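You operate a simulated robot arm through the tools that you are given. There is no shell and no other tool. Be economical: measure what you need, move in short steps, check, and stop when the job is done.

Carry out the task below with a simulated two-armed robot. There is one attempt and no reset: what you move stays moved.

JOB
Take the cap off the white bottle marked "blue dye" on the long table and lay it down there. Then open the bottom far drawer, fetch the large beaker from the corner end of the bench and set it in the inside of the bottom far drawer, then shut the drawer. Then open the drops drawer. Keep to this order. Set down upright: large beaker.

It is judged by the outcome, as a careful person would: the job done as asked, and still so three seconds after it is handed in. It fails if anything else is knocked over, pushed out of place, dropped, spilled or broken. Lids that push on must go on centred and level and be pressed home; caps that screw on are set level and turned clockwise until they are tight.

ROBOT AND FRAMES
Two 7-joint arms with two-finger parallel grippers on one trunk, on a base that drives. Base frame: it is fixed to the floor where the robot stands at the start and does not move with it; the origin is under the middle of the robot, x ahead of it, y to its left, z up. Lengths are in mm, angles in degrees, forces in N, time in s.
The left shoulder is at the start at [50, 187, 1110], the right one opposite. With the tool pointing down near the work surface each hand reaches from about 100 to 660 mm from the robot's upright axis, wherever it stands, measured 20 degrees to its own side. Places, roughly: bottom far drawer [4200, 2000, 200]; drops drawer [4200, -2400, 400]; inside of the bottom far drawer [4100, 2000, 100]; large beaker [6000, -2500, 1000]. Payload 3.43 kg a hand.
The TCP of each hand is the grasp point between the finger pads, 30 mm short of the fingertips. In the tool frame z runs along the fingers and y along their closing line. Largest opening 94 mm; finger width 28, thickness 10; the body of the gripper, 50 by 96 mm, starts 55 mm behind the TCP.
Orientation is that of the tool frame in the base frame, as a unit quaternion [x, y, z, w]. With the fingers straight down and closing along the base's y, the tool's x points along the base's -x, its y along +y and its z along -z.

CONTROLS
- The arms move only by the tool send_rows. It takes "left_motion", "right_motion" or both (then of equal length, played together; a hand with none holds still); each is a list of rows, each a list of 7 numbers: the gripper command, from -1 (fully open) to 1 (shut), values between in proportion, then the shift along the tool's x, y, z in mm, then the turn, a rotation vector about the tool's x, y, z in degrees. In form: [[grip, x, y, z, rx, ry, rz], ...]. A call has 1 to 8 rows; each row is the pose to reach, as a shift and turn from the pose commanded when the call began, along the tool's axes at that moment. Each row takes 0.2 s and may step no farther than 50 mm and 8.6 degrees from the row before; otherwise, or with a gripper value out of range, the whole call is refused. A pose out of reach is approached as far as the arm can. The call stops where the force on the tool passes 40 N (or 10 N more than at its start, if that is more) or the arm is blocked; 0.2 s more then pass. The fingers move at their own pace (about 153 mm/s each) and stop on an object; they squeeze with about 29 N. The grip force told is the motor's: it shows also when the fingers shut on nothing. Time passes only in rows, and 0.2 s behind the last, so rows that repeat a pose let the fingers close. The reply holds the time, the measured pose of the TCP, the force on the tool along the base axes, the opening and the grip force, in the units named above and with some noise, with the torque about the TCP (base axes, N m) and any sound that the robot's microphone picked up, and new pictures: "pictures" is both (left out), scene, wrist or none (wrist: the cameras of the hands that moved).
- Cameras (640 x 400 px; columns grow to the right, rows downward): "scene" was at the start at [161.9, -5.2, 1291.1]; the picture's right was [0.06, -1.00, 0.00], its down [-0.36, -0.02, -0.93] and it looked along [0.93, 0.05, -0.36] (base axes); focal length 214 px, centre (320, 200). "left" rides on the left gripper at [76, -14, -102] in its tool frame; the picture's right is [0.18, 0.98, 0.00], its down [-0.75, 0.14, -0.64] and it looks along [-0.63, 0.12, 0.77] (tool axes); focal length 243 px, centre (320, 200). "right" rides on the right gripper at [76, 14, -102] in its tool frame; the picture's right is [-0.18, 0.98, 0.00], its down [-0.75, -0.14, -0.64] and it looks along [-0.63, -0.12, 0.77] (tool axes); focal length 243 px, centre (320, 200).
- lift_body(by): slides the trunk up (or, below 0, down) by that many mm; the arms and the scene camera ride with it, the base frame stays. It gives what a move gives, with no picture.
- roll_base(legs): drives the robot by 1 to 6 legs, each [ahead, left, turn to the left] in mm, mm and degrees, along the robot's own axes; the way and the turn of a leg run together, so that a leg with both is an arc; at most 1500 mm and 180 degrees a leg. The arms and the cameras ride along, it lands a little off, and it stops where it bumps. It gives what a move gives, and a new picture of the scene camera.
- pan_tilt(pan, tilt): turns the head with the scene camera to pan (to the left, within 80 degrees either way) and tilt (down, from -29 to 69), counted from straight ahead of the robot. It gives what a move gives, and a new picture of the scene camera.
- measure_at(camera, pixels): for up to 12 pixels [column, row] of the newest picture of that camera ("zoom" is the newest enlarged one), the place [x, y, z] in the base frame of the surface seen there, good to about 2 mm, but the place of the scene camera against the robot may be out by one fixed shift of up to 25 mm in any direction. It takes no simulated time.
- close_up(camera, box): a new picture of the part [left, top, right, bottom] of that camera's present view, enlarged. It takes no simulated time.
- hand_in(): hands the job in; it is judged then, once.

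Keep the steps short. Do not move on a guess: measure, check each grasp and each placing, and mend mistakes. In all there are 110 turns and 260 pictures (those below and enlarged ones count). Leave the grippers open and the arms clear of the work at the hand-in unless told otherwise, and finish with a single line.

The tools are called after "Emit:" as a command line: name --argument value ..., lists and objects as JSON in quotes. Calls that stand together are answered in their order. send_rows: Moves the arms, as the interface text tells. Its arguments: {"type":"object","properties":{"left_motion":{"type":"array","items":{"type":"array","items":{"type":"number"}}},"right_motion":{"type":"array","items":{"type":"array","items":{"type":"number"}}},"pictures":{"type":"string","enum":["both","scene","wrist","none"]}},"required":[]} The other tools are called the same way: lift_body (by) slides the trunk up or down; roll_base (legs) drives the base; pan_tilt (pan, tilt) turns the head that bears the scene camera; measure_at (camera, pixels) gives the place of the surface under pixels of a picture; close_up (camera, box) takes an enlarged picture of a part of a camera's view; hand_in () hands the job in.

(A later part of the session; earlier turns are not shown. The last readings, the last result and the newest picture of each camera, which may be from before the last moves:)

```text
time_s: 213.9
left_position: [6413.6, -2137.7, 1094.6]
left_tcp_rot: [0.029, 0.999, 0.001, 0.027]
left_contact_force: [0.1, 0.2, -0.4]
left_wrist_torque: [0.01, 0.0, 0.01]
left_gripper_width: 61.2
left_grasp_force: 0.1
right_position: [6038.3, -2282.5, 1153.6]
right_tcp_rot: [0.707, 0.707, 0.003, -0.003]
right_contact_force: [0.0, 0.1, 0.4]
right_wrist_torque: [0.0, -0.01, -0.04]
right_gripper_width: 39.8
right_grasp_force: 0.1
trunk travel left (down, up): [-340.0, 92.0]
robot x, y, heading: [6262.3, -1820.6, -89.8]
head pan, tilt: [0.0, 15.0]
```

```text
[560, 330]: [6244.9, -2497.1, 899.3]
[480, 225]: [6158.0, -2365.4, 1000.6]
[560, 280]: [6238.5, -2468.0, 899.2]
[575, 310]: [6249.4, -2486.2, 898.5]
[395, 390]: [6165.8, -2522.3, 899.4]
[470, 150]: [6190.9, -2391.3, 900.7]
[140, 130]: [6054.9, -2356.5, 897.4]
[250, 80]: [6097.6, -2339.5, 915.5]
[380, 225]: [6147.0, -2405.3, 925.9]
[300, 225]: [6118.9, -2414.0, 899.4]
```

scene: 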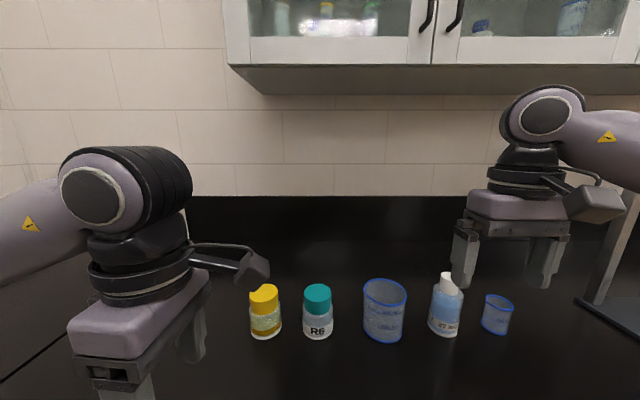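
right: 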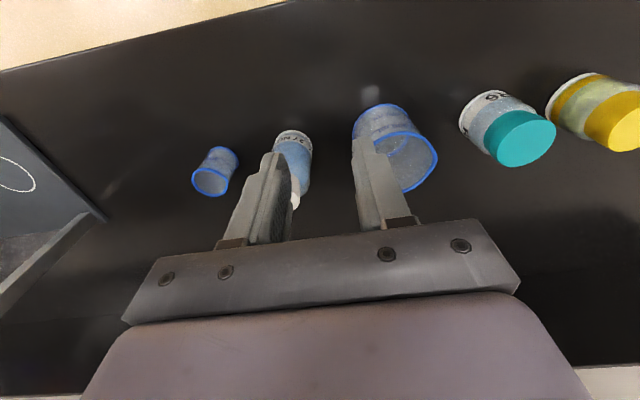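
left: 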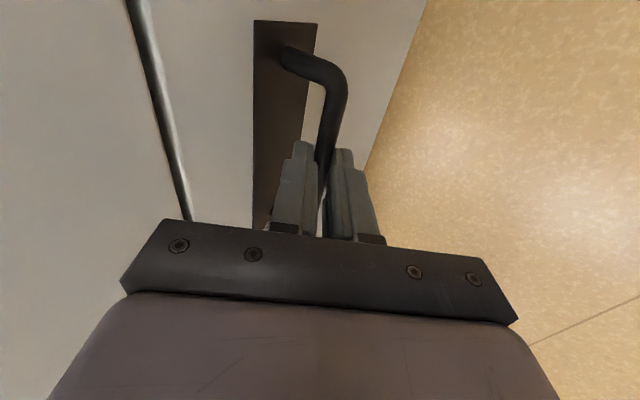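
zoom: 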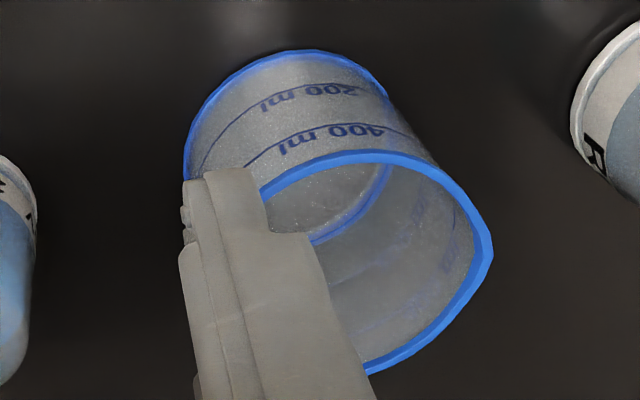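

Emit:
measure_at --camera "zoom" --pixels '[[350, 158], [300, 170], [270, 186], [400, 160], [440, 180], [488, 250], [465, 305], [420, 345], [380, 366], [190, 135], [280, 54], [345, 62]]'

```text
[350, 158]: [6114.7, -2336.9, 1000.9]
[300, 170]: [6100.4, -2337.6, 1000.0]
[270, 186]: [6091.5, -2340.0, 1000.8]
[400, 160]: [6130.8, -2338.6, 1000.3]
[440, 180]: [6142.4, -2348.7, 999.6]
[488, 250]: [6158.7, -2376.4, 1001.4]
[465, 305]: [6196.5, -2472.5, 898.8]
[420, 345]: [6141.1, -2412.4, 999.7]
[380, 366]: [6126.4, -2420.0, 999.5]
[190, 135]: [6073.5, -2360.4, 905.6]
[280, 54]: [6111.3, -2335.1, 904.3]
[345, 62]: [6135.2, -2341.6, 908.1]
```

The rim centre is (6112,-2379), radius about 42, z 1000. I move so the right wall (x≈6070) lies between the fingers, and lower to just above the rim.

Emit:
send_rows --right_motion '[[0.15, -33, 11, 0, 0, 0, 0], [0.15, -66, 22, 0, 0, 0, 0], [0.15, -96.5, 31.7, 10, 0, 0, 0], [0.15, -96.5, 31.7, 50, 0, 0, 0], [0.15, -96.5, 31.7, 90, 0, 0, 0], [0.15, -96.5, 31.7, 105, 0, 0, 0]]' --pictures "wrist"

Emit:
close_up --camera "right" --box '[220, 80, 460, 240]'

```text
time_s: 215.3
left_position: [6414.4, -2136.1, 1096.4]
left_tcp_rot: [0.029, 0.999, 0.0, 0.026]
left_contact_force: [0.1, -0.4, 0.7]
left_wrist_torque: [-0.03, 0.01, -0.01]
left_gripper_width: 61.0
left_grasp_force: 0.0
right_position: [6068.2, -2376.9, 1049.6]
right_tcp_rot: [0.707, 0.708, 0.003, -0.003]
right_contact_force: [-0.4, 0.1, -0.3]
right_wrist_torque: [-0.03, 0.01, 0.0]
right_gripper_width: 40.2
right_grasp_force: 0.1
trunk travel left (down, up): [-340.0, 92.0]
robot x, y, heading: [6257.1, -1823.9, -90.2]
head pan, tilt: [0.0, 15.0]
```

right: 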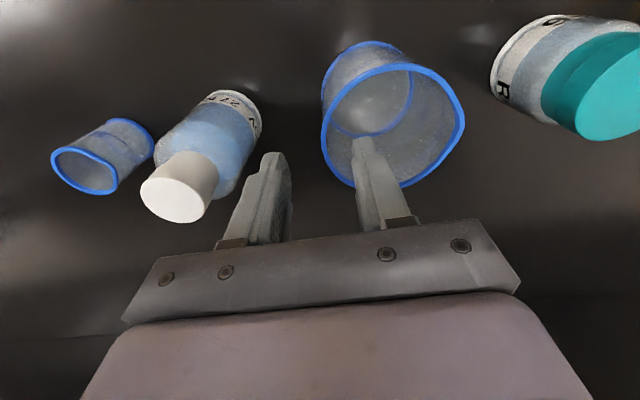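

```text
2.50 times, centred on (340, 160) of right
```

zoom: 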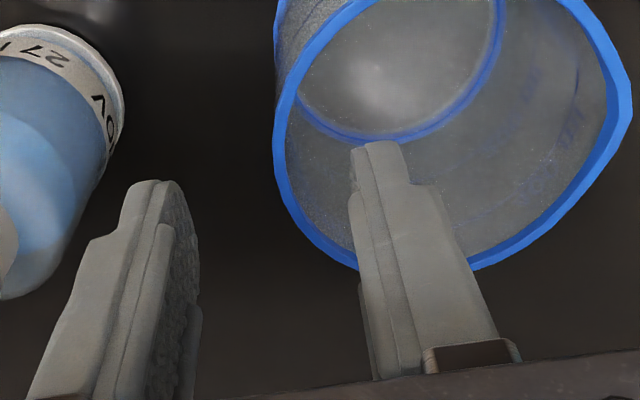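

Emit:
measure_at --camera "zoom" --pixels '[[276, 150], [283, 110], [290, 200], [310, 235], [350, 264], [622, 100], [480, 262]]'

Emit:
measure_at --camera "right" --pixels '[[178, 198], [195, 160], [250, 130]]'

```text
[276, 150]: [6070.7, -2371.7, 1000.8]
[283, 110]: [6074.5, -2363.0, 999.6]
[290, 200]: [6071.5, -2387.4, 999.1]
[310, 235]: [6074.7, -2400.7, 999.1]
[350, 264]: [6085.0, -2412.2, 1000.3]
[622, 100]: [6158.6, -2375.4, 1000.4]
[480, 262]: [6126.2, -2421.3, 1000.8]
```

```text
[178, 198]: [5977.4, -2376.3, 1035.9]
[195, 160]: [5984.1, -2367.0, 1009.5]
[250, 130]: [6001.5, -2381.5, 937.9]
```

The wall is at x≈6071, y≈-2380. I shift +3 mm, lower 45 mm, and close gently on the wall.

Emit:
send_rows --right_motion '[[0.15, -2, 3, 20, 0, 0, 0], [0.15, -2, 3, 40, 0, 0, 0], [0.15, -2, 3, 45, 0, 0, 0], [0.6, -2, 3, 45, 0, 0, 0], [1, -2, 3, 45, 0, 0, 0], [1, -2, 3, 45, 0, 0, 0]]' --pictures "wrist"

```text
time_s: 216.7
left_position: [6414.0, -2137.4, 1095.1]
left_tcp_rot: [0.028, 0.999, 0.0, 0.027]
left_contact_force: [-0.8, 1.1, -0.6]
left_wrist_torque: [0.02, 0.03, 0.0]
left_gripper_width: 61.2
left_grasp_force: 0.1
right_position: [6071.4, -2379.5, 1003.7]
right_tcp_rot: [0.707, 0.708, 0.002, -0.002]
right_contact_force: [0.6, -0.5, 0.8]
right_wrist_torque: [0.04, -0.08, -0.04]
right_gripper_width: 7.1
right_grasp_force: 29.1
trunk travel left (down, up): [-340.0, 92.0]
robot x, y, heading: [6260.5, -1819.8, -90.0]
head pan, tilt: [0.0, 15.0]
```

right: 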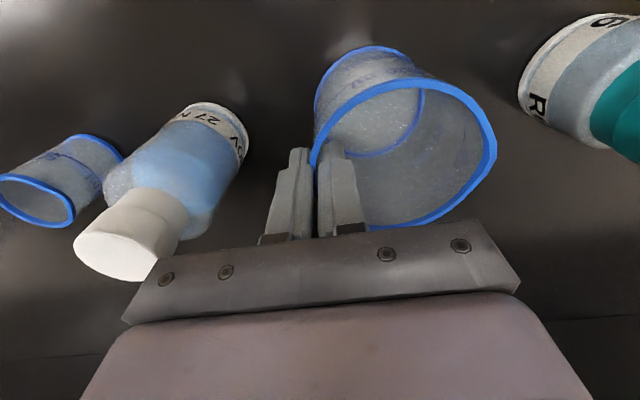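

Pinched, width 7 mm. I lift 20 mm and check the beaker hangs level, then lift higher and draw back a little.

Emit:
send_rows --right_motion '[[1, 0, 0, -10, 0, 0, 0], [1, 0, 0, -20, 0, 0, 0], [1, 0, 0, -40, 0, 0, 0], [1, 0, 0, -70, 0, 0, 0], [1, 0, 0, -100, 0, 0, 0], [1, 0, 0, -130, 0, 0, 0], [1, 40, 0, -140, 0, 0, 0], [1, 80, 0, -140, 0, 0, 0]]'

```text
time_s: 218.5
left_position: [6413.8, -2136.6, 1094.8]
left_tcp_rot: [0.028, 0.999, 0.0, 0.027]
left_contact_force: [0.2, 0.6, -0.2]
left_wrist_torque: [0.02, -0.01, -0.02]
left_gripper_width: 61.0
left_grasp_force: 0.1
right_position: [6072.1, -2299.7, 1142.6]
right_tcp_rot: [0.706, 0.708, 0.002, -0.002]
right_contact_force: [0.5, 0.7, -1.1]
right_wrist_torque: [-0.03, 0.01, -0.04]
right_gripper_width: 6.7
right_grasp_force: 29.5
trunk travel left (down, up): [-340.0, 92.0]
robot x, y, heading: [6257.4, -1824.1, -90.1]
head pan, tilt: [0.0, 15.0]
```

scene: 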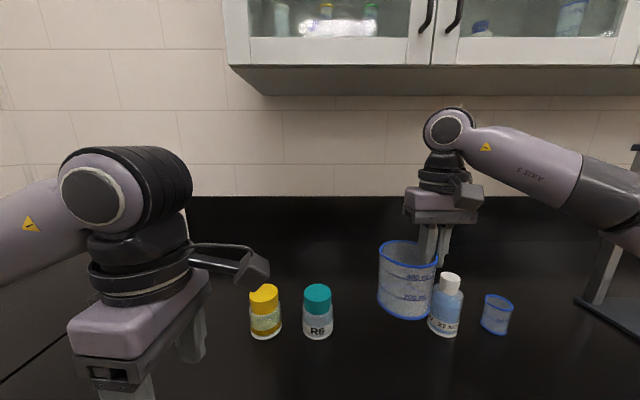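
right: 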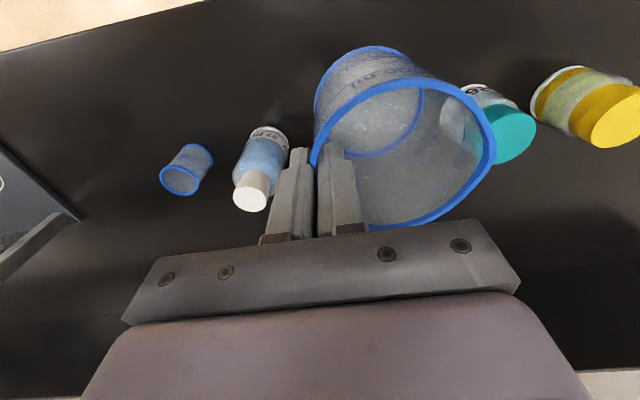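

The beaker hangs level. I drive back to the drawer by the way I came, ending facing the island.

Emit:
roll_base --legs '[[-300, 0, 0], [0, -700, 0], [-1500, 0, 0], [-1200, 0, 0], [0, 0, -90], [0, -600, 0]]'

Emit:
pan_tilt --pan 0 --tilt 45

```text
time_s: 248.6
left_position: [5166.2, 1634.6, 1094.7]
left_tcp_rot: [0.724, 0.689, -0.019, 0.019]
left_contact_force: [0.3, -0.6, 0.2]
left_wrist_torque: [-0.05, 0.01, -0.03]
left_gripper_width: 61.2
left_grasp_force: 0.0
right_position: [5000.4, 1976.1, 1144.5]
right_tcp_rot: [1.0, 0.007, 0.003, 0.0]
right_contact_force: [-0.7, -0.1, -0.7]
right_wrist_torque: [-0.05, 0.03, -0.01]
right_gripper_width: 6.6
right_grasp_force: 29.0
trunk travel left (down, up): [-340.0, 92.0]
robot x, y, heading: [5483.2, 1790.2, -179.4]
head pan, tilt: [0.0, 15.0]
```

scene: 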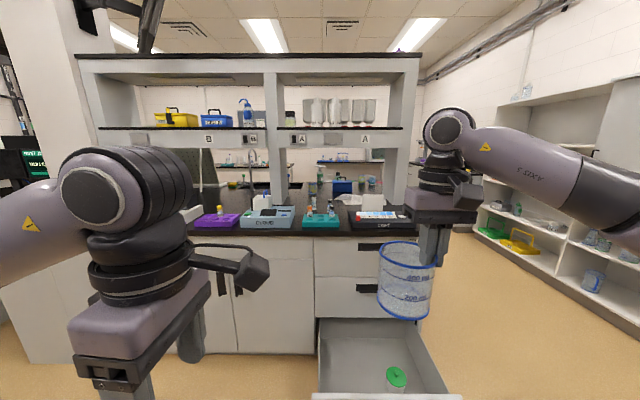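

```text
time_s: 249.6
left_position: [5166.2, 1634.4, 1094.7]
left_tcp_rot: [0.723, 0.69, -0.018, 0.018]
left_contact_force: [1.2, -1.6, -0.4]
left_wrist_torque: [-0.01, 0.0, -0.02]
left_gripper_width: 61.1
left_grasp_force: 0.1
right_position: [4999.2, 1975.7, 1142.7]
right_tcp_rot: [1.0, 0.006, 0.003, 0.0]
right_contact_force: [-0.8, 0.4, -1.0]
right_wrist_torque: [0.01, 0.02, -0.01]
right_gripper_width: 6.3
right_grasp_force: 28.7
trunk travel left (down, up): [-340.0, 92.0]
robot x, y, heading: [5477.5, 1789.3, -179.5]
head pan, tilt: [0.0, 45.0]
```

scene: 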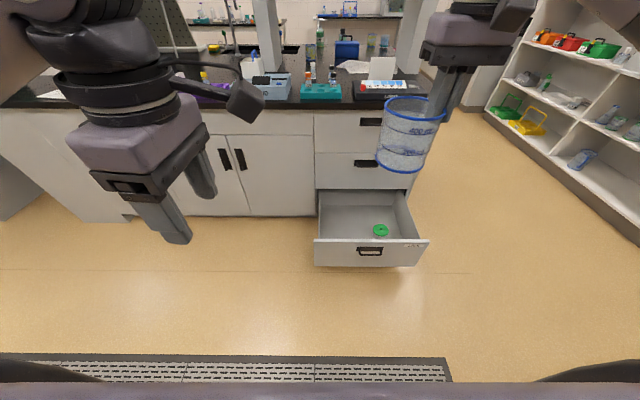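

Emit:
measure_at --camera "scene" --pixels '[[350, 225], [345, 205], [380, 230], [320, 243], [418, 243], [370, 250], [318, 190], [365, 238], [400, 215], [327, 230]]'

Emit:
roll_base --legs '[[335, 0, -0.5]]'

Emit:
lift_body --by -335

```text
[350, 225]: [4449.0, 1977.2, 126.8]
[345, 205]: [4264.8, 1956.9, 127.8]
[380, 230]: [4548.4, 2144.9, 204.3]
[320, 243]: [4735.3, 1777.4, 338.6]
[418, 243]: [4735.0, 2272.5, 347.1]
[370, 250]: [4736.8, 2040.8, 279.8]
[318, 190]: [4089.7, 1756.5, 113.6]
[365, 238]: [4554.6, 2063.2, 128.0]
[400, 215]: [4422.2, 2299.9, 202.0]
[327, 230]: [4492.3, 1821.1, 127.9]
```

```text
time_s: 251.7
left_position: [4834.8, 1635.6, 1095.2]
left_tcp_rot: [0.725, 0.688, -0.018, 0.018]
left_contact_force: [0.9, -0.6, 0.7]
left_wrist_torque: [0.02, -0.01, 0.0]
left_gripper_width: 61.1
left_grasp_force: 0.1
right_position: [4671.0, 1977.1, 1144.0]
right_tcp_rot: [1.0, 0.003, 0.004, 0.0]
right_contact_force: [0.3, -0.5, -1.7]
right_wrist_torque: [-0.03, 0.01, 0.0]
right_gripper_width: 6.4
right_grasp_force: 28.3
trunk travel left (down, up): [-340.0, 92.0]
robot x, y, heading: [5150.9, 1790.3, -180.0]
head pan, tilt: [0.0, 45.0]
```

scene: 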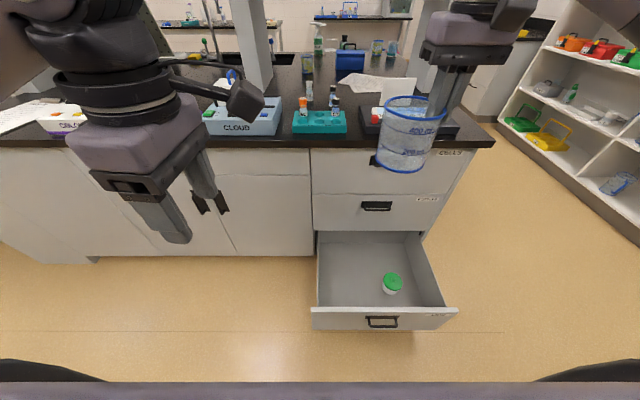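

```text
time_s: 255.0
left_position: [4835.4, 1634.1, 759.9]
left_tcp_rot: [0.726, 0.687, -0.018, 0.018]
left_contact_force: [-0.9, 0.1, 0.2]
left_wrist_torque: [0.01, -0.01, 0.0]
left_gripper_width: 61.0
left_grasp_force: 0.0
right_position: [4671.2, 1975.2, 808.1]
right_tcp_rot: [1.0, 0.004, 0.003, 0.0]
right_contact_force: [0.1, -0.1, -0.2]
right_wrist_torque: [0.03, 0.01, 0.0]
right_gripper_width: 6.5
right_grasp_force: 29.2
trunk travel left (down, up): [-5.0, 427.0]
robot x, y, heading: [5154.7, 1787.8, -179.9]
head pan, tilt: [0.0, 45.0]
```

Emit:
measure_at --camera "scene" --pixels '[[320, 392], [320, 384], [40, 375], [600, 375], [200, 390]]'

Emit:
send_rows --right_motion '[[1, 0, 0, 45, 0, 0, 0], [1, 0, 0, 90, 0, 0, 0], [1, 0, 0, 135, 0, 0, 0], [1, 0, 0, 180, 0, 0, 0], [1, 0, 0, 225, 0, 0, 0], [1, 0, 0, 270, 0, 0, 0], [1, 0, 0, 315, 0, 0, 0]]'

```text
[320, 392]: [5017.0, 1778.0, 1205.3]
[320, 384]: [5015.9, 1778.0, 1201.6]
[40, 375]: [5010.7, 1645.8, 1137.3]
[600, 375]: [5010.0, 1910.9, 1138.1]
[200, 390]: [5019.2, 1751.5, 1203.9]
```

```text
time_s: 256.6
left_position: [4835.8, 1633.6, 760.1]
left_tcp_rot: [0.726, 0.688, -0.018, 0.018]
left_contact_force: [-0.1, 0.2, 0.0]
left_wrist_torque: [0.0, 0.03, -0.02]
left_gripper_width: 61.3
left_grasp_force: 0.1
right_position: [4673.2, 1976.9, 492.4]
right_tcp_rot: [1.0, 0.004, 0.002, 0.0]
right_contact_force: [0.2, 0.7, -0.5]
right_wrist_torque: [0.03, 0.01, 0.02]
right_gripper_width: 6.4
right_grasp_force: 29.3
trunk travel left (down, up): [-5.0, 427.0]
robot x, y, heading: [5150.9, 1787.5, -179.7]
head pan, tilt: [0.0, 45.0]
```

scene: 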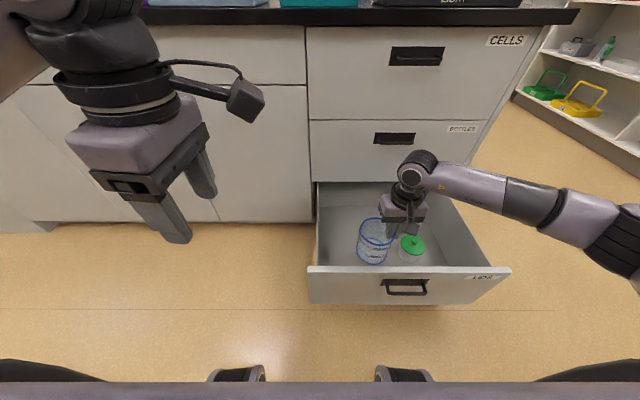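
right: 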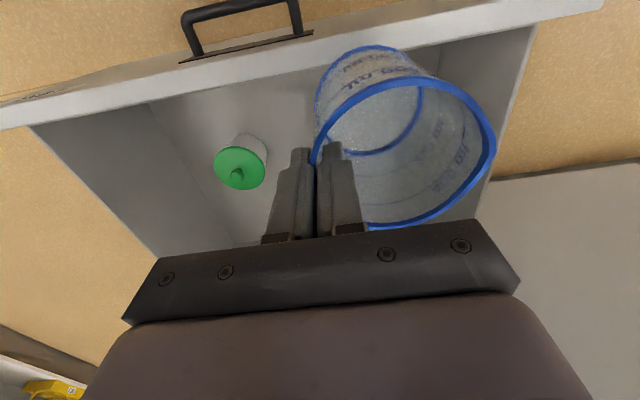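

Right camera view: the front panel is near and the green jar sits to the left of it. I measure them.

Emit:
measure_at --camera "right" --pixels '[[240, 165], [250, 140], [190, 130], [250, 75], [430, 35], [300, 70], [285, 100], [520, 100], [250, 35]]'

Emit:
send_rows --right_motion '[[1, -35, -10, 0, 0, 0, 0], [1, -75, -20, 0, 0, 0, 0], [1, -75, -20, 20, 0, 0, 0]]' --pictures "wrist"

```text
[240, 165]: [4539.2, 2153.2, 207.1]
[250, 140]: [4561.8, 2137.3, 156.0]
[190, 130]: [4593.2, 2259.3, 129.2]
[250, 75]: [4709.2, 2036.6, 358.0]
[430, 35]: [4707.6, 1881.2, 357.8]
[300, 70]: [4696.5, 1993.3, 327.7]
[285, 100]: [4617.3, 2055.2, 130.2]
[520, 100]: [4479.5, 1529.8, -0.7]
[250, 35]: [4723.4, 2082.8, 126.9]
```

```text
time_s: 257.4
left_position: [4835.6, 1635.1, 761.2]
left_tcp_rot: [0.725, 0.688, -0.019, 0.018]
left_contact_force: [0.5, 0.5, 0.5]
left_wrist_torque: [0.01, 0.04, -0.01]
left_gripper_width: 61.2
left_grasp_force: 0.1
right_position: [4596.7, 1995.0, 473.5]
right_tcp_rot: [1.0, 0.003, 0.003, -0.001]
right_contact_force: [-0.3, 0.2, -1.1]
right_wrist_torque: [0.01, 0.01, 0.0]
right_gripper_width: 6.3
right_grasp_force: 29.1
trunk travel left (down, up): [-5.0, 427.0]
robot x, y, heading: [5152.9, 1789.6, -179.6]
head pan, tilt: [0.0, 45.0]
```

right: 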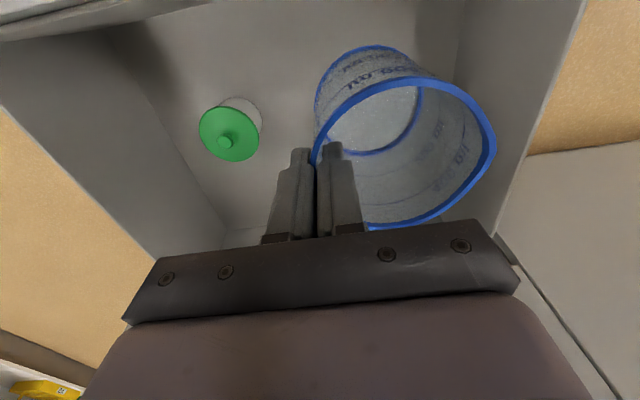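

I need to be about 35 mm deeper so the camera mount clears the front panel. I check the base's front clearance to the drawer using the feature at (238,375).

Emit:
measure_at --camera "scene" --pixels '[[238, 376], [403, 376], [215, 376], [428, 376], [320, 376]]'

Emit:
send_rows --right_motion '[[1, -20, 0, 0, 0, 0, 0], [1, -40, 0, 0, 0, 0, 0], [1, -40, 0, 30, 0, 0, 0], [1, -40, 0, 60, 0, 0, 0]]' --pictures "none"

```text
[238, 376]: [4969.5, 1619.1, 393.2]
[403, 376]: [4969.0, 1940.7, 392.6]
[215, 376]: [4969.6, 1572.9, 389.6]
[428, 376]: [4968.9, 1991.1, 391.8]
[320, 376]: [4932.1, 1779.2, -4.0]
```

```text
time_s: 258.4
left_position: [4836.1, 1634.2, 759.4]
left_tcp_rot: [0.726, 0.687, -0.019, 0.018]
left_contact_force: [0.6, 0.2, 0.7]
left_wrist_torque: [-0.01, 0.02, -0.01]
left_gripper_width: 60.9
left_grasp_force: 0.0
right_position: [4557.4, 1996.2, 413.5]
right_tcp_rot: [1.0, 0.004, 0.002, 0.0]
right_contact_force: [0.0, 0.3, -0.4]
right_wrist_torque: [0.01, -0.02, 0.02]
right_gripper_width: 6.3
right_grasp_force: 29.5
trunk travel left (down, up): [-5.0, 427.0]
robot x, y, heading: [5150.0, 1789.6, -179.8]
head pan, tilt: [0.0, 45.0]
```

The base front is at about x=4960 and the handle at 4770, so there is room. I roll 70 mm ahead and keep the beaker well inside the drawer.

Emit:
roll_base --legs '[[70, 0, 0]]'

Emit:
send_rows --right_motion '[[1, 30, 0, 0, 0, 0, 0], [1, 60, 0, 20, 0, 0, 0], [1, 60, 0, 60, 0, 0, 0], [1, 60, 0, 100, 0, 0, 0], [1, 60, 0, 140, 0, 0, 0], [1, 60, 0, 160, 0, 0, 0]]'

```text
time_s: 259.4
left_position: [4764.6, 1634.7, 759.8]
left_tcp_rot: [0.726, 0.688, -0.018, 0.019]
left_contact_force: [-0.3, -0.4, 0.3]
left_wrist_torque: [0.0, 0.01, 0.01]
left_gripper_width: 61.1
left_grasp_force: 0.1
right_position: [4487.6, 1996.4, 414.1]
right_tcp_rot: [1.0, 0.004, 0.003, 0.0]
right_contact_force: [0.9, 0.2, -1.3]
right_wrist_torque: [0.03, -0.02, 0.0]
right_gripper_width: 6.5
right_grasp_force: 28.5
trunk travel left (down, up): [-5.0, 427.0]
robot x, y, heading: [5080.0, 1789.3, -179.9]
head pan, tilt: [0.0, 45.0]
```

scene: 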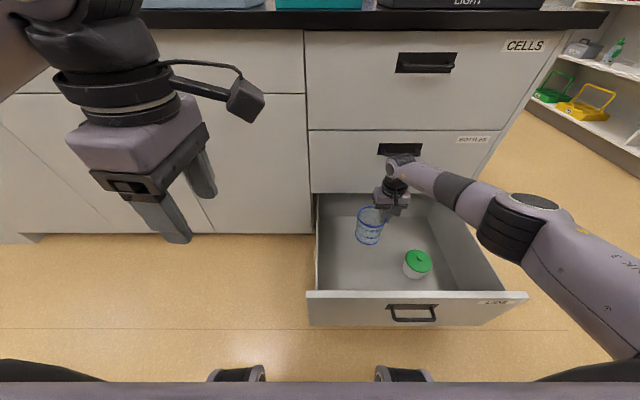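

```text
time_s: 260.9
left_position: [4765.2, 1635.0, 760.4]
left_tcp_rot: [0.726, 0.687, -0.018, 0.019]
left_contact_force: [0.2, -0.5, 0.4]
left_wrist_torque: [0.01, 0.03, 0.01]
left_gripper_width: 61.0
left_grasp_force: 0.1
right_position: [4559.7, 1996.0, 254.5]
right_tcp_rot: [1.0, 0.004, 0.003, 0.0]
right_contact_force: [-0.1, -0.1, -0.4]
right_wrist_torque: [0.06, -0.01, 0.0]
right_gripper_width: 6.4
right_grasp_force: 29.2
right hand out of reach, approached as far as the arm can: row 6
trunk travel left (down, up): [-5.0, 427.0]
robot x, y, heading: [5078.1, 1790.3, -179.6]
head pan, tilt: [0.0, 45.0]
```

scene: 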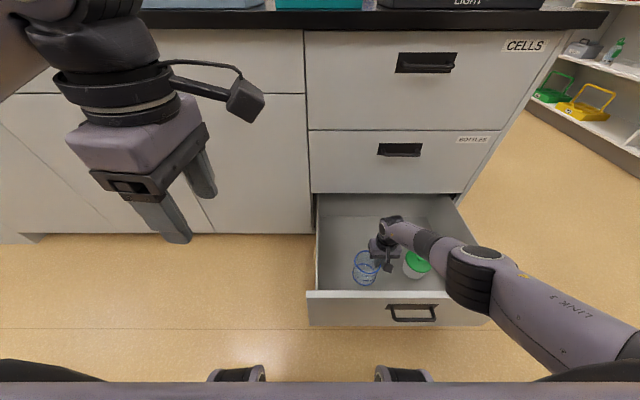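
right: 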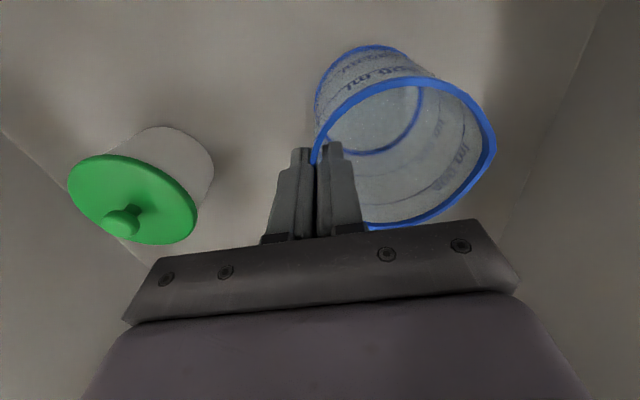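

The beaker is about 18 mm above the floor and the arm is at full length. I roll 40 mm closer, lower the trunk's last 5 mm, draw the hand back 40 mm and lower.

Emit:
roll_base --legs '[[45, 0, 0]]'

Emit:
lift_body --by -5

Emit:
send_rows --right_motion '[[1, 25, 0, 0, 0, 0, 0], [1, 45, 0, 3, 0, 0, 0], [1, 45, 0, 6, 0, 0, 0], [1, 45, 0, 9, 0, 0, 0], [1, 45, 0, 11, 0, 0, 0]]' --pictures "wrist"

```text
time_s: 261.8
left_position: [4721.4, 1633.5, 761.0]
left_tcp_rot: [0.726, 0.688, -0.019, 0.019]
left_contact_force: [-0.1, 0.2, -1.2]
left_wrist_torque: [0.01, -0.01, -0.02]
left_gripper_width: 61.3
left_grasp_force: 0.0
right_position: [4515.3, 1995.9, 253.5]
right_tcp_rot: [1.0, 0.004, 0.002, 0.0]
right_contact_force: [1.1, -0.5, 0.1]
right_wrist_torque: [0.01, 0.01, 0.0]
right_gripper_width: 6.2
right_grasp_force: 29.2
trunk travel left (down, up): [-5.0, 427.0]
robot x, y, heading: [5036.3, 1792.3, -179.9]
head pan, tilt: [0.0, 45.0]
```

scene: 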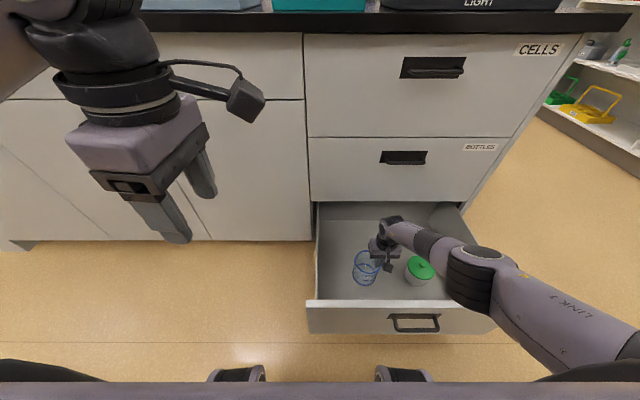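

```text
time_s: 262.3
left_position: [4721.4, 1634.1, 756.1]
left_tcp_rot: [0.726, 0.687, -0.018, 0.019]
left_contact_force: [-1.0, -0.3, -0.1]
left_wrist_torque: [0.02, 0.0, 0.0]
left_gripper_width: 61.0
left_grasp_force: 0.1
right_position: [4515.2, 1997.7, 249.8]
right_tcp_rot: [1.0, 0.004, 0.002, 0.0]
right_contact_force: [0.4, 0.6, -0.3]
right_wrist_torque: [0.0, 0.01, 0.0]
right_gripper_width: 6.2
right_grasp_force: 28.7
trunk travel left (down, up): [0.0, 432.0]
robot x, y, heading: [5036.0, 1787.4, -179.6]
head pan, tilt: [0.0, 45.0]
```

```text
time_s: 263.5
left_position: [4722.4, 1633.8, 754.8]
left_tcp_rot: [0.726, 0.688, -0.018, 0.019]
left_contact_force: [-1.3, -0.6, 0.5]
left_wrist_torque: [0.02, 0.02, 0.0]
left_gripper_width: 61.3
left_grasp_force: 0.1
right_position: [4561.7, 1997.0, 239.4]
right_tcp_rot: [1.0, 0.003, 0.003, 0.0]
right_contact_force: [-1.2, 0.2, -1.1]
right_wrist_torque: [0.02, -0.01, -0.02]
right_gripper_width: 6.6
right_grasp_force: 28.6
trunk travel left (down, up): [0.0, 432.0]
robot x, y, heading: [5041.8, 1788.1, -179.9]
head pan, tilt: [0.0, 45.0]
```

right: 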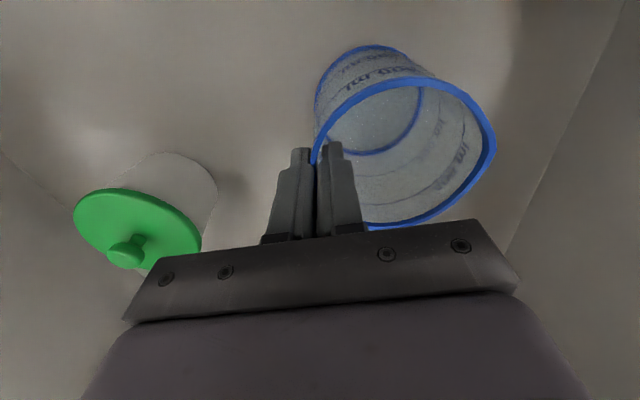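

Now 1 mm steps down until contact.

Emit:
send_rows --right_motion '[[1, 0, 0, 1, 0, 0, 0], [1, 0, 0, 2, 0, 0, 0], [1, 0, 0, 3, 0, 0, 0], [1, 0, 0, 4, 0, 0, 0]]' --pictures "none"

```text
time_s: 264.5
left_position: [4722.4, 1634.0, 754.7]
left_tcp_rot: [0.725, 0.688, -0.019, 0.018]
left_contact_force: [0.1, 0.6, -0.8]
left_wrist_torque: [0.02, -0.01, 0.01]
left_gripper_width: 61.1
left_grasp_force: 0.0
right_position: [4559.4, 1995.8, 235.7]
right_tcp_rot: [1.0, 0.004, 0.002, 0.0]
right_contact_force: [-1.0, 0.9, -0.2]
right_wrist_torque: [-0.01, 0.04, -0.02]
right_gripper_width: 6.3
right_grasp_force: 28.9
trunk travel left (down, up): [0.0, 432.0]
robot x, y, heading: [5039.7, 1791.0, -179.9]
head pan, tilt: [0.0, 45.0]
```

Emit:
send_rows --right_motion '[[1, 0, 0, 1, 0, 0, 0], [1, 0, 0, 2, 0, 0, 0], [1, 0, 0, 3, 0, 0, 0]]' --pictures "none"

```text
time_s: 265.3
left_position: [4721.9, 1634.2, 755.5]
left_tcp_rot: [0.725, 0.688, -0.018, 0.018]
left_contact_force: [-0.1, -0.2, 0.3]
left_wrist_torque: [0.01, -0.03, -0.02]
left_gripper_width: 60.8
left_grasp_force: 0.0
right_position: [4557.6, 1996.8, 234.9]
right_tcp_rot: [1.0, 0.003, 0.001, -0.002]
right_contact_force: [0.6, 1.6, 20.6]
right_wrist_torque: [-0.08, -0.41, 0.03]
right_gripper_width: 6.4
right_grasp_force: 29.0
trunk travel left (down, up): [0.0, 432.0]
robot x, y, heading: [5037.7, 1788.2, -179.7]
head pan, tilt: [0.0, 45.0]
```

Firm contact with the drawer floor. I relieve 2 mm, open to 30 mm and lift out.

Emit:
send_rows --right_motion '[[1, 0, 0, -2, 0, 0, 0], [0.36, 0, 0, -2, 0, 0, 0], [0.36, 0, 0, -2, 0, 0, 0], [0.36, 0, 0, -25, 0, 0, 0], [0.36, 0, 0, -60, 0, 0, 0], [0.36, 0, 0, -105, 0, 0, 0], [0.36, 0, 0, -150, 0, 0, 0]]'

```text
time_s: 266.9
left_position: [4721.9, 1633.4, 755.5]
left_tcp_rot: [0.726, 0.688, -0.019, 0.018]
left_contact_force: [0.5, -0.6, -0.5]
left_wrist_torque: [-0.01, 0.03, 0.0]
left_gripper_width: 61.2
left_grasp_force: 0.1
right_position: [4558.8, 1996.1, 380.5]
right_tcp_rot: [1.0, 0.004, 0.004, 0.0]
right_contact_force: [1.2, 0.4, 0.7]
right_wrist_torque: [0.01, 0.01, 0.02]
right_gripper_width: 30.3
right_grasp_force: 0.1
trunk travel left (down, up): [0.0, 432.0]
robot x, y, heading: [5036.3, 1788.2, -180.0]
head pan, tilt: [0.0, 45.0]
```

scene: 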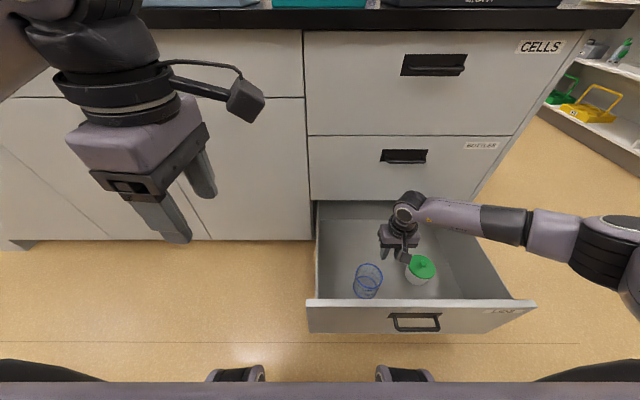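
right: 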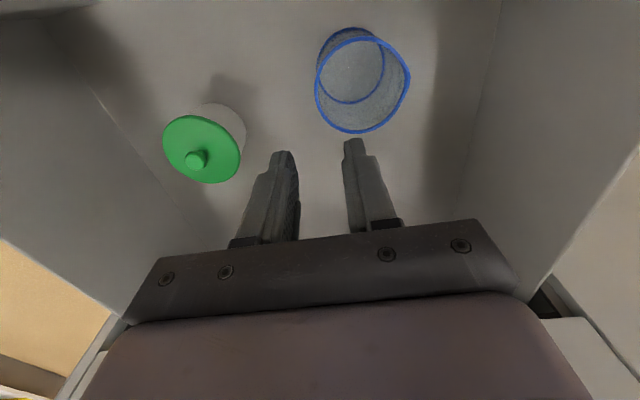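

The beaker stands upright in the drawer, clear of the jar. I raise the right hand clear, close it and roll back.

Emit:
send_rows --right_motion '[[0.36, 0, 0, -45, 0, 0, 0], [0.36, 0, 0, -90, 0, 0, 0], [1, 0, 0, -135, 0, 0, 0], [1, 0, 0, -180, 0, 0, 0], [1, 0, 0, -225, 0, 0, 0]]' --pictures "none"

Emit:
roll_base --legs '[[-340, 0, 0]]'

Emit:
send_rows --right_motion '[[1, 0, 45, 40, 0, 0, 0], [1, 0, 45, 80, 0, -8.5, 0], [1, 0, 45, 120, 0, -17, 0], [1, 0, 45, 160, 0, -25.5, 0], [1, 0, 45, 200, 0, -34, 0], [1, 0, 45, 240, 0, -42, 0], [1, 0, 45, 280, 0, -42, 0], [1, 0, 45, 315, 0, -42, 0]]'

```text
time_s: 268.1
left_position: [4721.3, 1634.6, 754.4]
left_tcp_rot: [0.726, 0.687, -0.018, 0.019]
left_contact_force: [0.1, 0.3, 0.2]
left_wrist_torque: [-0.01, 0.03, 0.04]
left_gripper_width: 61.5
left_grasp_force: 0.0
right_position: [4556.6, 1999.8, 607.9]
right_tcp_rot: [1.0, 0.003, 0.002, 0.0]
right_contact_force: [-0.2, 0.7, 0.1]
right_wrist_torque: [0.0, 0.01, 0.0]
right_gripper_width: 0.0
right_grasp_force: 29.9
trunk travel left (down, up): [0.0, 432.0]
robot x, y, heading: [5037.9, 1793.7, -179.9]
head pan, tilt: [0.0, 45.0]
```

```text
time_s: 270.3
left_position: [5062.1, 1634.9, 754.2]
left_tcp_rot: [0.726, 0.687, -0.018, 0.018]
left_contact_force: [0.0, 0.2, 0.2]
left_wrist_torque: [-0.02, -0.05, -0.01]
left_gripper_width: 61.2
left_grasp_force: 0.1
right_position: [4894.6, 1999.1, 607.3]
right_tcp_rot: [1.0, 0.003, 0.003, 0.0]
right_contact_force: [-0.5, 0.8, -0.7]
right_wrist_torque: [-0.01, 0.02, 0.03]
right_gripper_width: 0.1
right_grasp_force: 28.6
trunk travel left (down, up): [0.0, 432.0]
robot x, y, heading: [5376.5, 1791.4, -179.8]
head pan, tilt: [0.0, 45.0]
```

scene: 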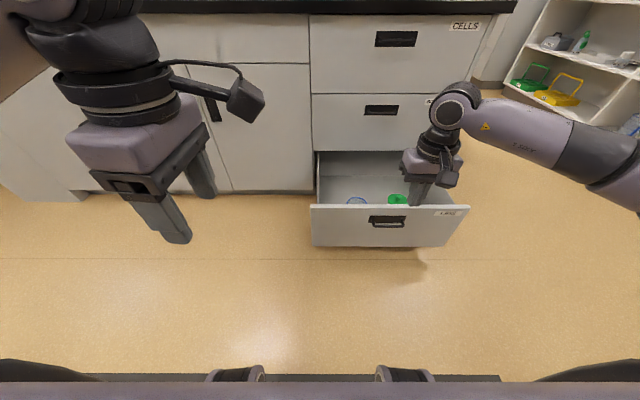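

```text
refused: row 1 steps farther than a row can; nothing moved
```

I re-send with a smaller first step.

Emit:
send_rows --right_motion '[[1, 0, 25, 40, 0, 0, 0], [1, 0, 45, 80, 0, -8.5, 0], [1, 0, 45, 120, 0, -17, 0], [1, 0, 45, 160, 0, -25.5, 0], [1, 0, 45, 200, 0, -34, 0], [1, 0, 45, 240, 0, -42, 0], [1, 0, 45, 280, 0, -42, 0], [1, 0, 45, 315, 0, -42, 0]]'

```text
time_s: 272.1
left_position: [5061.3, 1636.0, 755.7]
left_tcp_rot: [0.726, 0.687, -0.019, 0.019]
left_contact_force: [-0.1, -0.1, -0.6]
left_wrist_torque: [-0.01, -0.02, -0.03]
left_gripper_width: 60.9
left_grasp_force: 0.1
right_position: [4898.0, 1954.7, 357.7]
right_tcp_rot: [0.935, 0.003, -0.354, 0.0]
right_contact_force: [-0.5, -0.6, 0.8]
right_wrist_torque: [-0.01, 0.02, -0.02]
right_gripper_width: 0.0
right_grasp_force: 28.6
right hand out of reach, approached as far as the arm can: row 6, 7, 8
trunk travel left (down, up): [0.0, 432.0]
robot x, y, heading: [5378.8, 1790.4, -179.9]
head pan, tilt: [0.0, 45.0]
```

scene: 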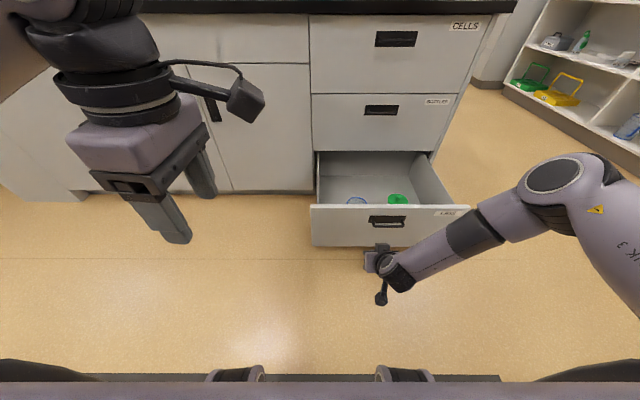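
right: 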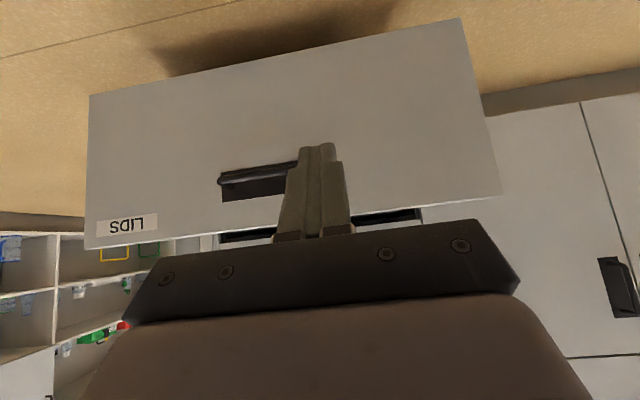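

The tip is at z≈335, just below the panel top. I try 30 mm further along the tool for a safer contact.

Emit:
send_rows --right_motion '[[1, 0, 0, 20, 0, 0, 0], [1, 10, 0, 40, 0, 0, 0]]' --pictures "none"

```text
time_s: 272.7
left_position: [5061.8, 1636.0, 754.9]
left_tcp_rot: [0.725, 0.688, -0.018, 0.018]
left_contact_force: [0.7, -0.2, 0.3]
left_wrist_torque: [-0.03, -0.03, 0.0]
left_gripper_width: 61.2
left_grasp_force: 0.0
right_position: [4884.7, 1952.9, 342.3]
right_tcp_rot: [0.935, 0.004, -0.355, 0.0]
right_contact_force: [0.2, -0.6, 0.1]
right_wrist_torque: [0.02, -0.01, -0.02]
right_gripper_width: 0.0
right_grasp_force: 29.4
right hand out of reach, approached as far as the arm can: row 2
trunk travel left (down, up): [0.0, 432.0]
robot x, y, heading: [5379.2, 1790.8, -179.7]
head pan, tilt: [0.0, 45.0]
```

The tip is at (4865,1953,320). I roll forward to push the drawer shut, most of the way first.

Emit:
roll_base --legs '[[500, 0, 0]]'

```text
time_s: 275.7
left_position: [4550.0, 1632.1, 755.9]
left_tcp_rot: [0.724, 0.689, -0.018, 0.019]
left_contact_force: [0.0, -0.3, -0.7]
left_wrist_torque: [0.01, -0.03, 0.02]
left_gripper_width: 61.3
left_grasp_force: 0.1
right_position: [4371.9, 1948.2, 343.0]
right_tcp_rot: [0.935, 0.005, -0.354, 0.001]
right_contact_force: [-1.0, 1.0, -0.2]
right_wrist_torque: [0.02, -0.02, -0.01]
right_gripper_width: 0.1
right_grasp_force: 28.8
trunk travel left (down, up): [0.0, 432.0]
robot x, y, heading: [4864.7, 1788.4, -179.5]
head pan, tilt: [0.0, 45.0]
```

scene: 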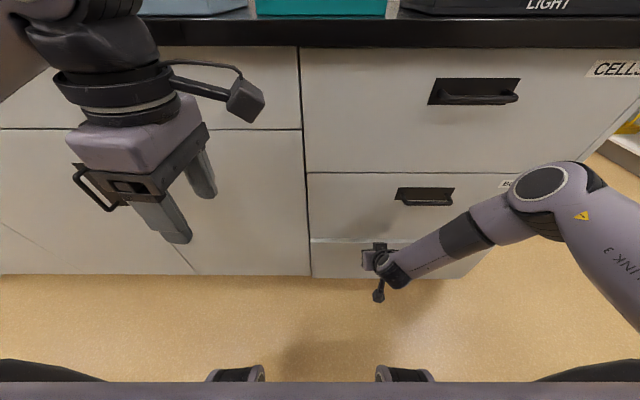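

Nearly shut. I push the last bit with the hand (tool forward-up direction), stopping on force.

Emit:
send_rows --right_motion '[[1, -4.5, 0, 4, 0, 0, 0], [1, -9, 0, 8, 0, 0, 0], [1, -13.5, 0, 12, 0, 0, 0], [1, -18, 0, 16, 0, 0, 0], [1, -22, 0, 20, 0, 0, 0]]'

```text
time_s: 276.7
left_position: [4551.3, 1631.2, 755.3]
left_tcp_rot: [0.725, 0.689, -0.018, 0.019]
left_contact_force: [-0.1, 0.0, -0.6]
left_wrist_torque: [0.02, 0.0, 0.01]
left_gripper_width: 61.3
left_grasp_force: 0.1
right_position: [4360.1, 1947.2, 336.3]
right_tcp_rot: [0.939, 0.006, -0.344, 0.003]
right_contact_force: [-0.5, 1.1, -0.2]
right_wrist_torque: [0.0, -0.02, 0.04]
right_gripper_width: 0.0
right_grasp_force: 28.7
trunk travel left (down, up): [0.0, 432.0]
robot x, y, heading: [4867.0, 1791.3, -179.5]
head pan, tilt: [0.0, 45.0]
stopped in row 4 (right hand): the force on the tool passed its limit at 54 N (the readings are from after the stop); the commanded pose is now the measured one
```

scene: 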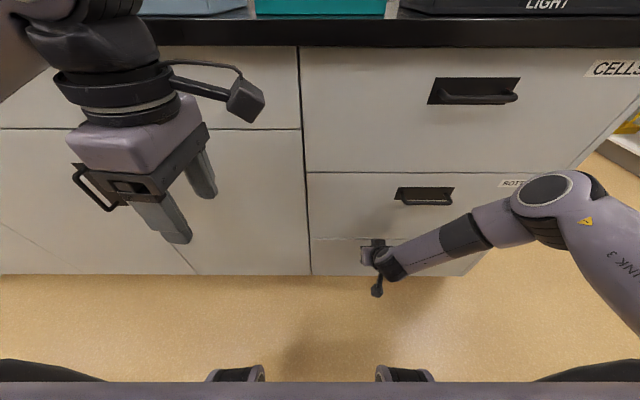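
right: 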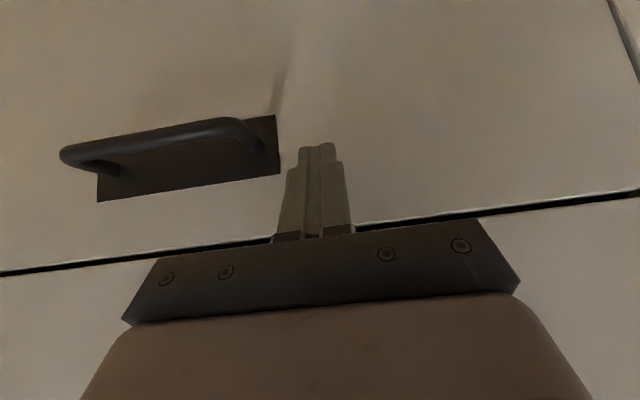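

The push stopped at 54 N, so it is against its stop. I check that the LIDS front is flush with the drawer above.

Emit:
measure_at --camera "right" --pixels '[[200, 220], [450, 150], [200, 330], [100, 300], [560, 260], [560, 160]]'

Emit:
roll_base --legs '[[-350, 0, 0]]'

```text
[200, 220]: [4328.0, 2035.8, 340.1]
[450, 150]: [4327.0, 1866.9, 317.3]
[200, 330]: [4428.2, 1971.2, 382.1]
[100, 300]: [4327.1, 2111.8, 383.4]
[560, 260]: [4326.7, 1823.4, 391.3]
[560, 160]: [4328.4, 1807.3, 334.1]
```

```text
time_s: 278.9
left_position: [4896.4, 1634.3, 753.9]
left_tcp_rot: [0.727, 0.686, -0.018, 0.019]
left_contact_force: [0.7, 0.3, -0.5]
left_wrist_torque: [0.0, 0.0, -0.01]
left_gripper_width: 61.0
left_grasp_force: 0.1
right_position: [4710.1, 1952.5, 338.1]
right_tcp_rot: [0.938, 0.002, -0.346, 0.002]
right_contact_force: [0.4, 0.6, -1.1]
right_wrist_torque: [-0.01, -0.01, 0.01]
right_gripper_width: 0.1
right_grasp_force: 29.1
trunk travel left (down, up): [0.0, 432.0]
robot x, y, heading: [5216.5, 1789.0, 179.8]
head pan, tilt: [0.0, 45.0]
```

scene: 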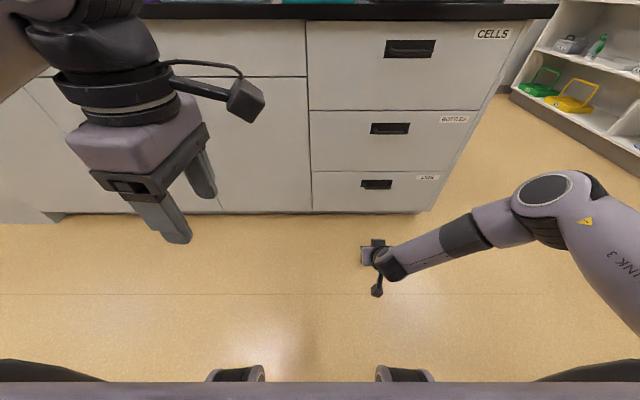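

The LIDS front is flush (4327-4328 like its neighbour). Next is the drops drawer on the other bench. I raise the trunk and drive there.

Emit:
lift_body --by 250

Emit:
roll_base --legs '[[-340, 0, 0], [0, 0, 90], [1500, 0, 0], [1500, 0, 0], [0, -1400, 0]]'

Emit:
pan_tilt --pan 0 --tilt 30

```text
time_s: 281.5
left_position: [4897.4, 1635.8, 1006.4]
left_tcp_rot: [0.727, 0.686, -0.018, 0.019]
left_contact_force: [0.5, -0.2, 0.8]
left_wrist_torque: [0.0, -0.02, 0.0]
left_gripper_width: 61.2
left_grasp_force: 0.1
right_position: [4706.8, 1951.7, 588.8]
right_tcp_rot: [0.939, 0.003, -0.345, 0.002]
right_contact_force: [0.0, -0.3, -0.4]
right_wrist_torque: [0.02, 0.02, 0.03]
right_gripper_width: 0.2
right_grasp_force: 29.0
trunk travel left (down, up): [-250.0, 182.0]
robot x, y, heading: [5212.4, 1786.3, 180.0]
head pan, tilt: [0.0, 45.0]
```

```text
time_s: 313.7
left_position: [4253.5, -1512.0, 1005.1]
left_tcp_rot: [0.034, 0.999, 0.0, 0.027]
left_contact_force: [0.2, 0.2, -0.2]
left_wrist_torque: [-0.02, 0.04, 0.02]
left_gripper_width: 61.1
left_grasp_force: 0.0
right_position: [3935.8, -1698.8, 588.2]
right_tcp_rot: [0.665, 0.663, -0.244, 0.244]
right_contact_force: [0.4, 0.5, -0.4]
right_wrist_torque: [0.04, 0.0, -0.01]
right_gripper_width: 0.0
right_grasp_force: 29.1
trunk travel left (down, up): [-250.0, 182.0]
robot x, y, heading: [4102.3, -1196.6, -90.3]
head pan, tilt: [0.0, 45.0]
```

scene: 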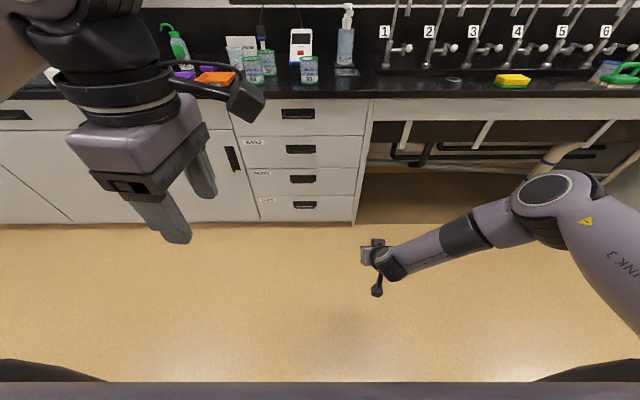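

```text
time_s: 314.5
left_position: [4254.7, -1512.4, 1005.3]
left_tcp_rot: [0.035, 0.999, 0.0, 0.027]
left_contact_force: [0.7, -0.3, -0.1]
left_wrist_torque: [0.0, -0.04, 0.0]
left_gripper_width: 61.2
left_grasp_force: 0.1
right_position: [3935.8, -1698.8, 586.2]
right_tcp_rot: [0.664, 0.663, -0.245, 0.245]
right_contact_force: [0.7, -0.2, 0.2]
right_wrist_torque: [0.02, 0.02, -0.01]
right_gripper_width: 0.0
right_grasp_force: 28.7
trunk travel left (down, up): [-250.0, 182.0]
robot x, y, heading: [4099.8, -1197.5, -90.6]
head pan, tilt: [0.0, 30.0]
```

scene: 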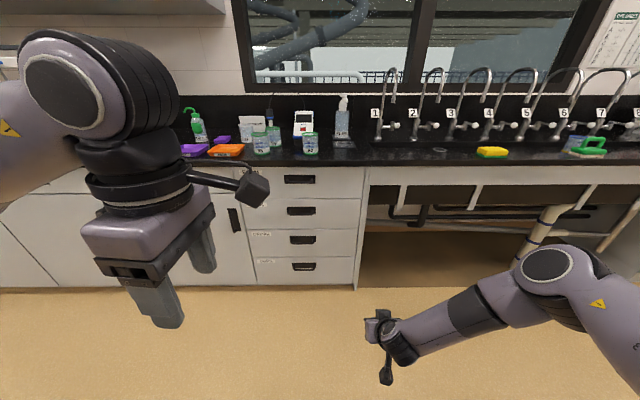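

The drawer stack is at (300,180-275). I zoom on the labels.

Emit:
close_up --camera "scene" --box '[240, 165, 370, 295]'

Emit:
measure_at --camera "scene" --pixels '[[302, 180], [302, 212], [302, 241], [302, 267], [264, 235], [268, 262], [345, 241], [345, 212]]'

```text
3.08 times, centred on (305, 230) of scene
```

zoom: 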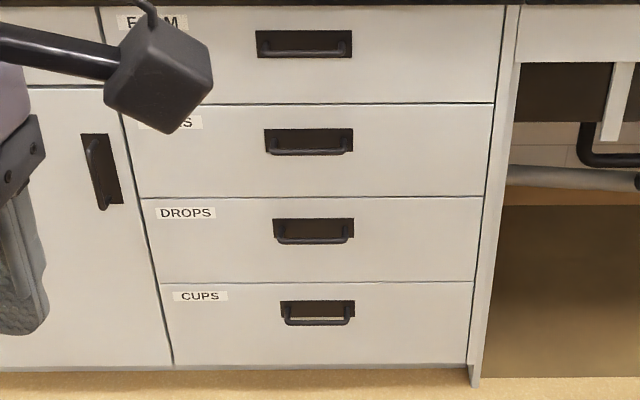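

```text
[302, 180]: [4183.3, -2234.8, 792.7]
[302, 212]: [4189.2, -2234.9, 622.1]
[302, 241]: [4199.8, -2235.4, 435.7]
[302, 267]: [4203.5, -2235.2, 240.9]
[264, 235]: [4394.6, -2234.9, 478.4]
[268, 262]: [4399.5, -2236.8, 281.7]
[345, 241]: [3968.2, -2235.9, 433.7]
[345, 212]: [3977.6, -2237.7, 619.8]
```

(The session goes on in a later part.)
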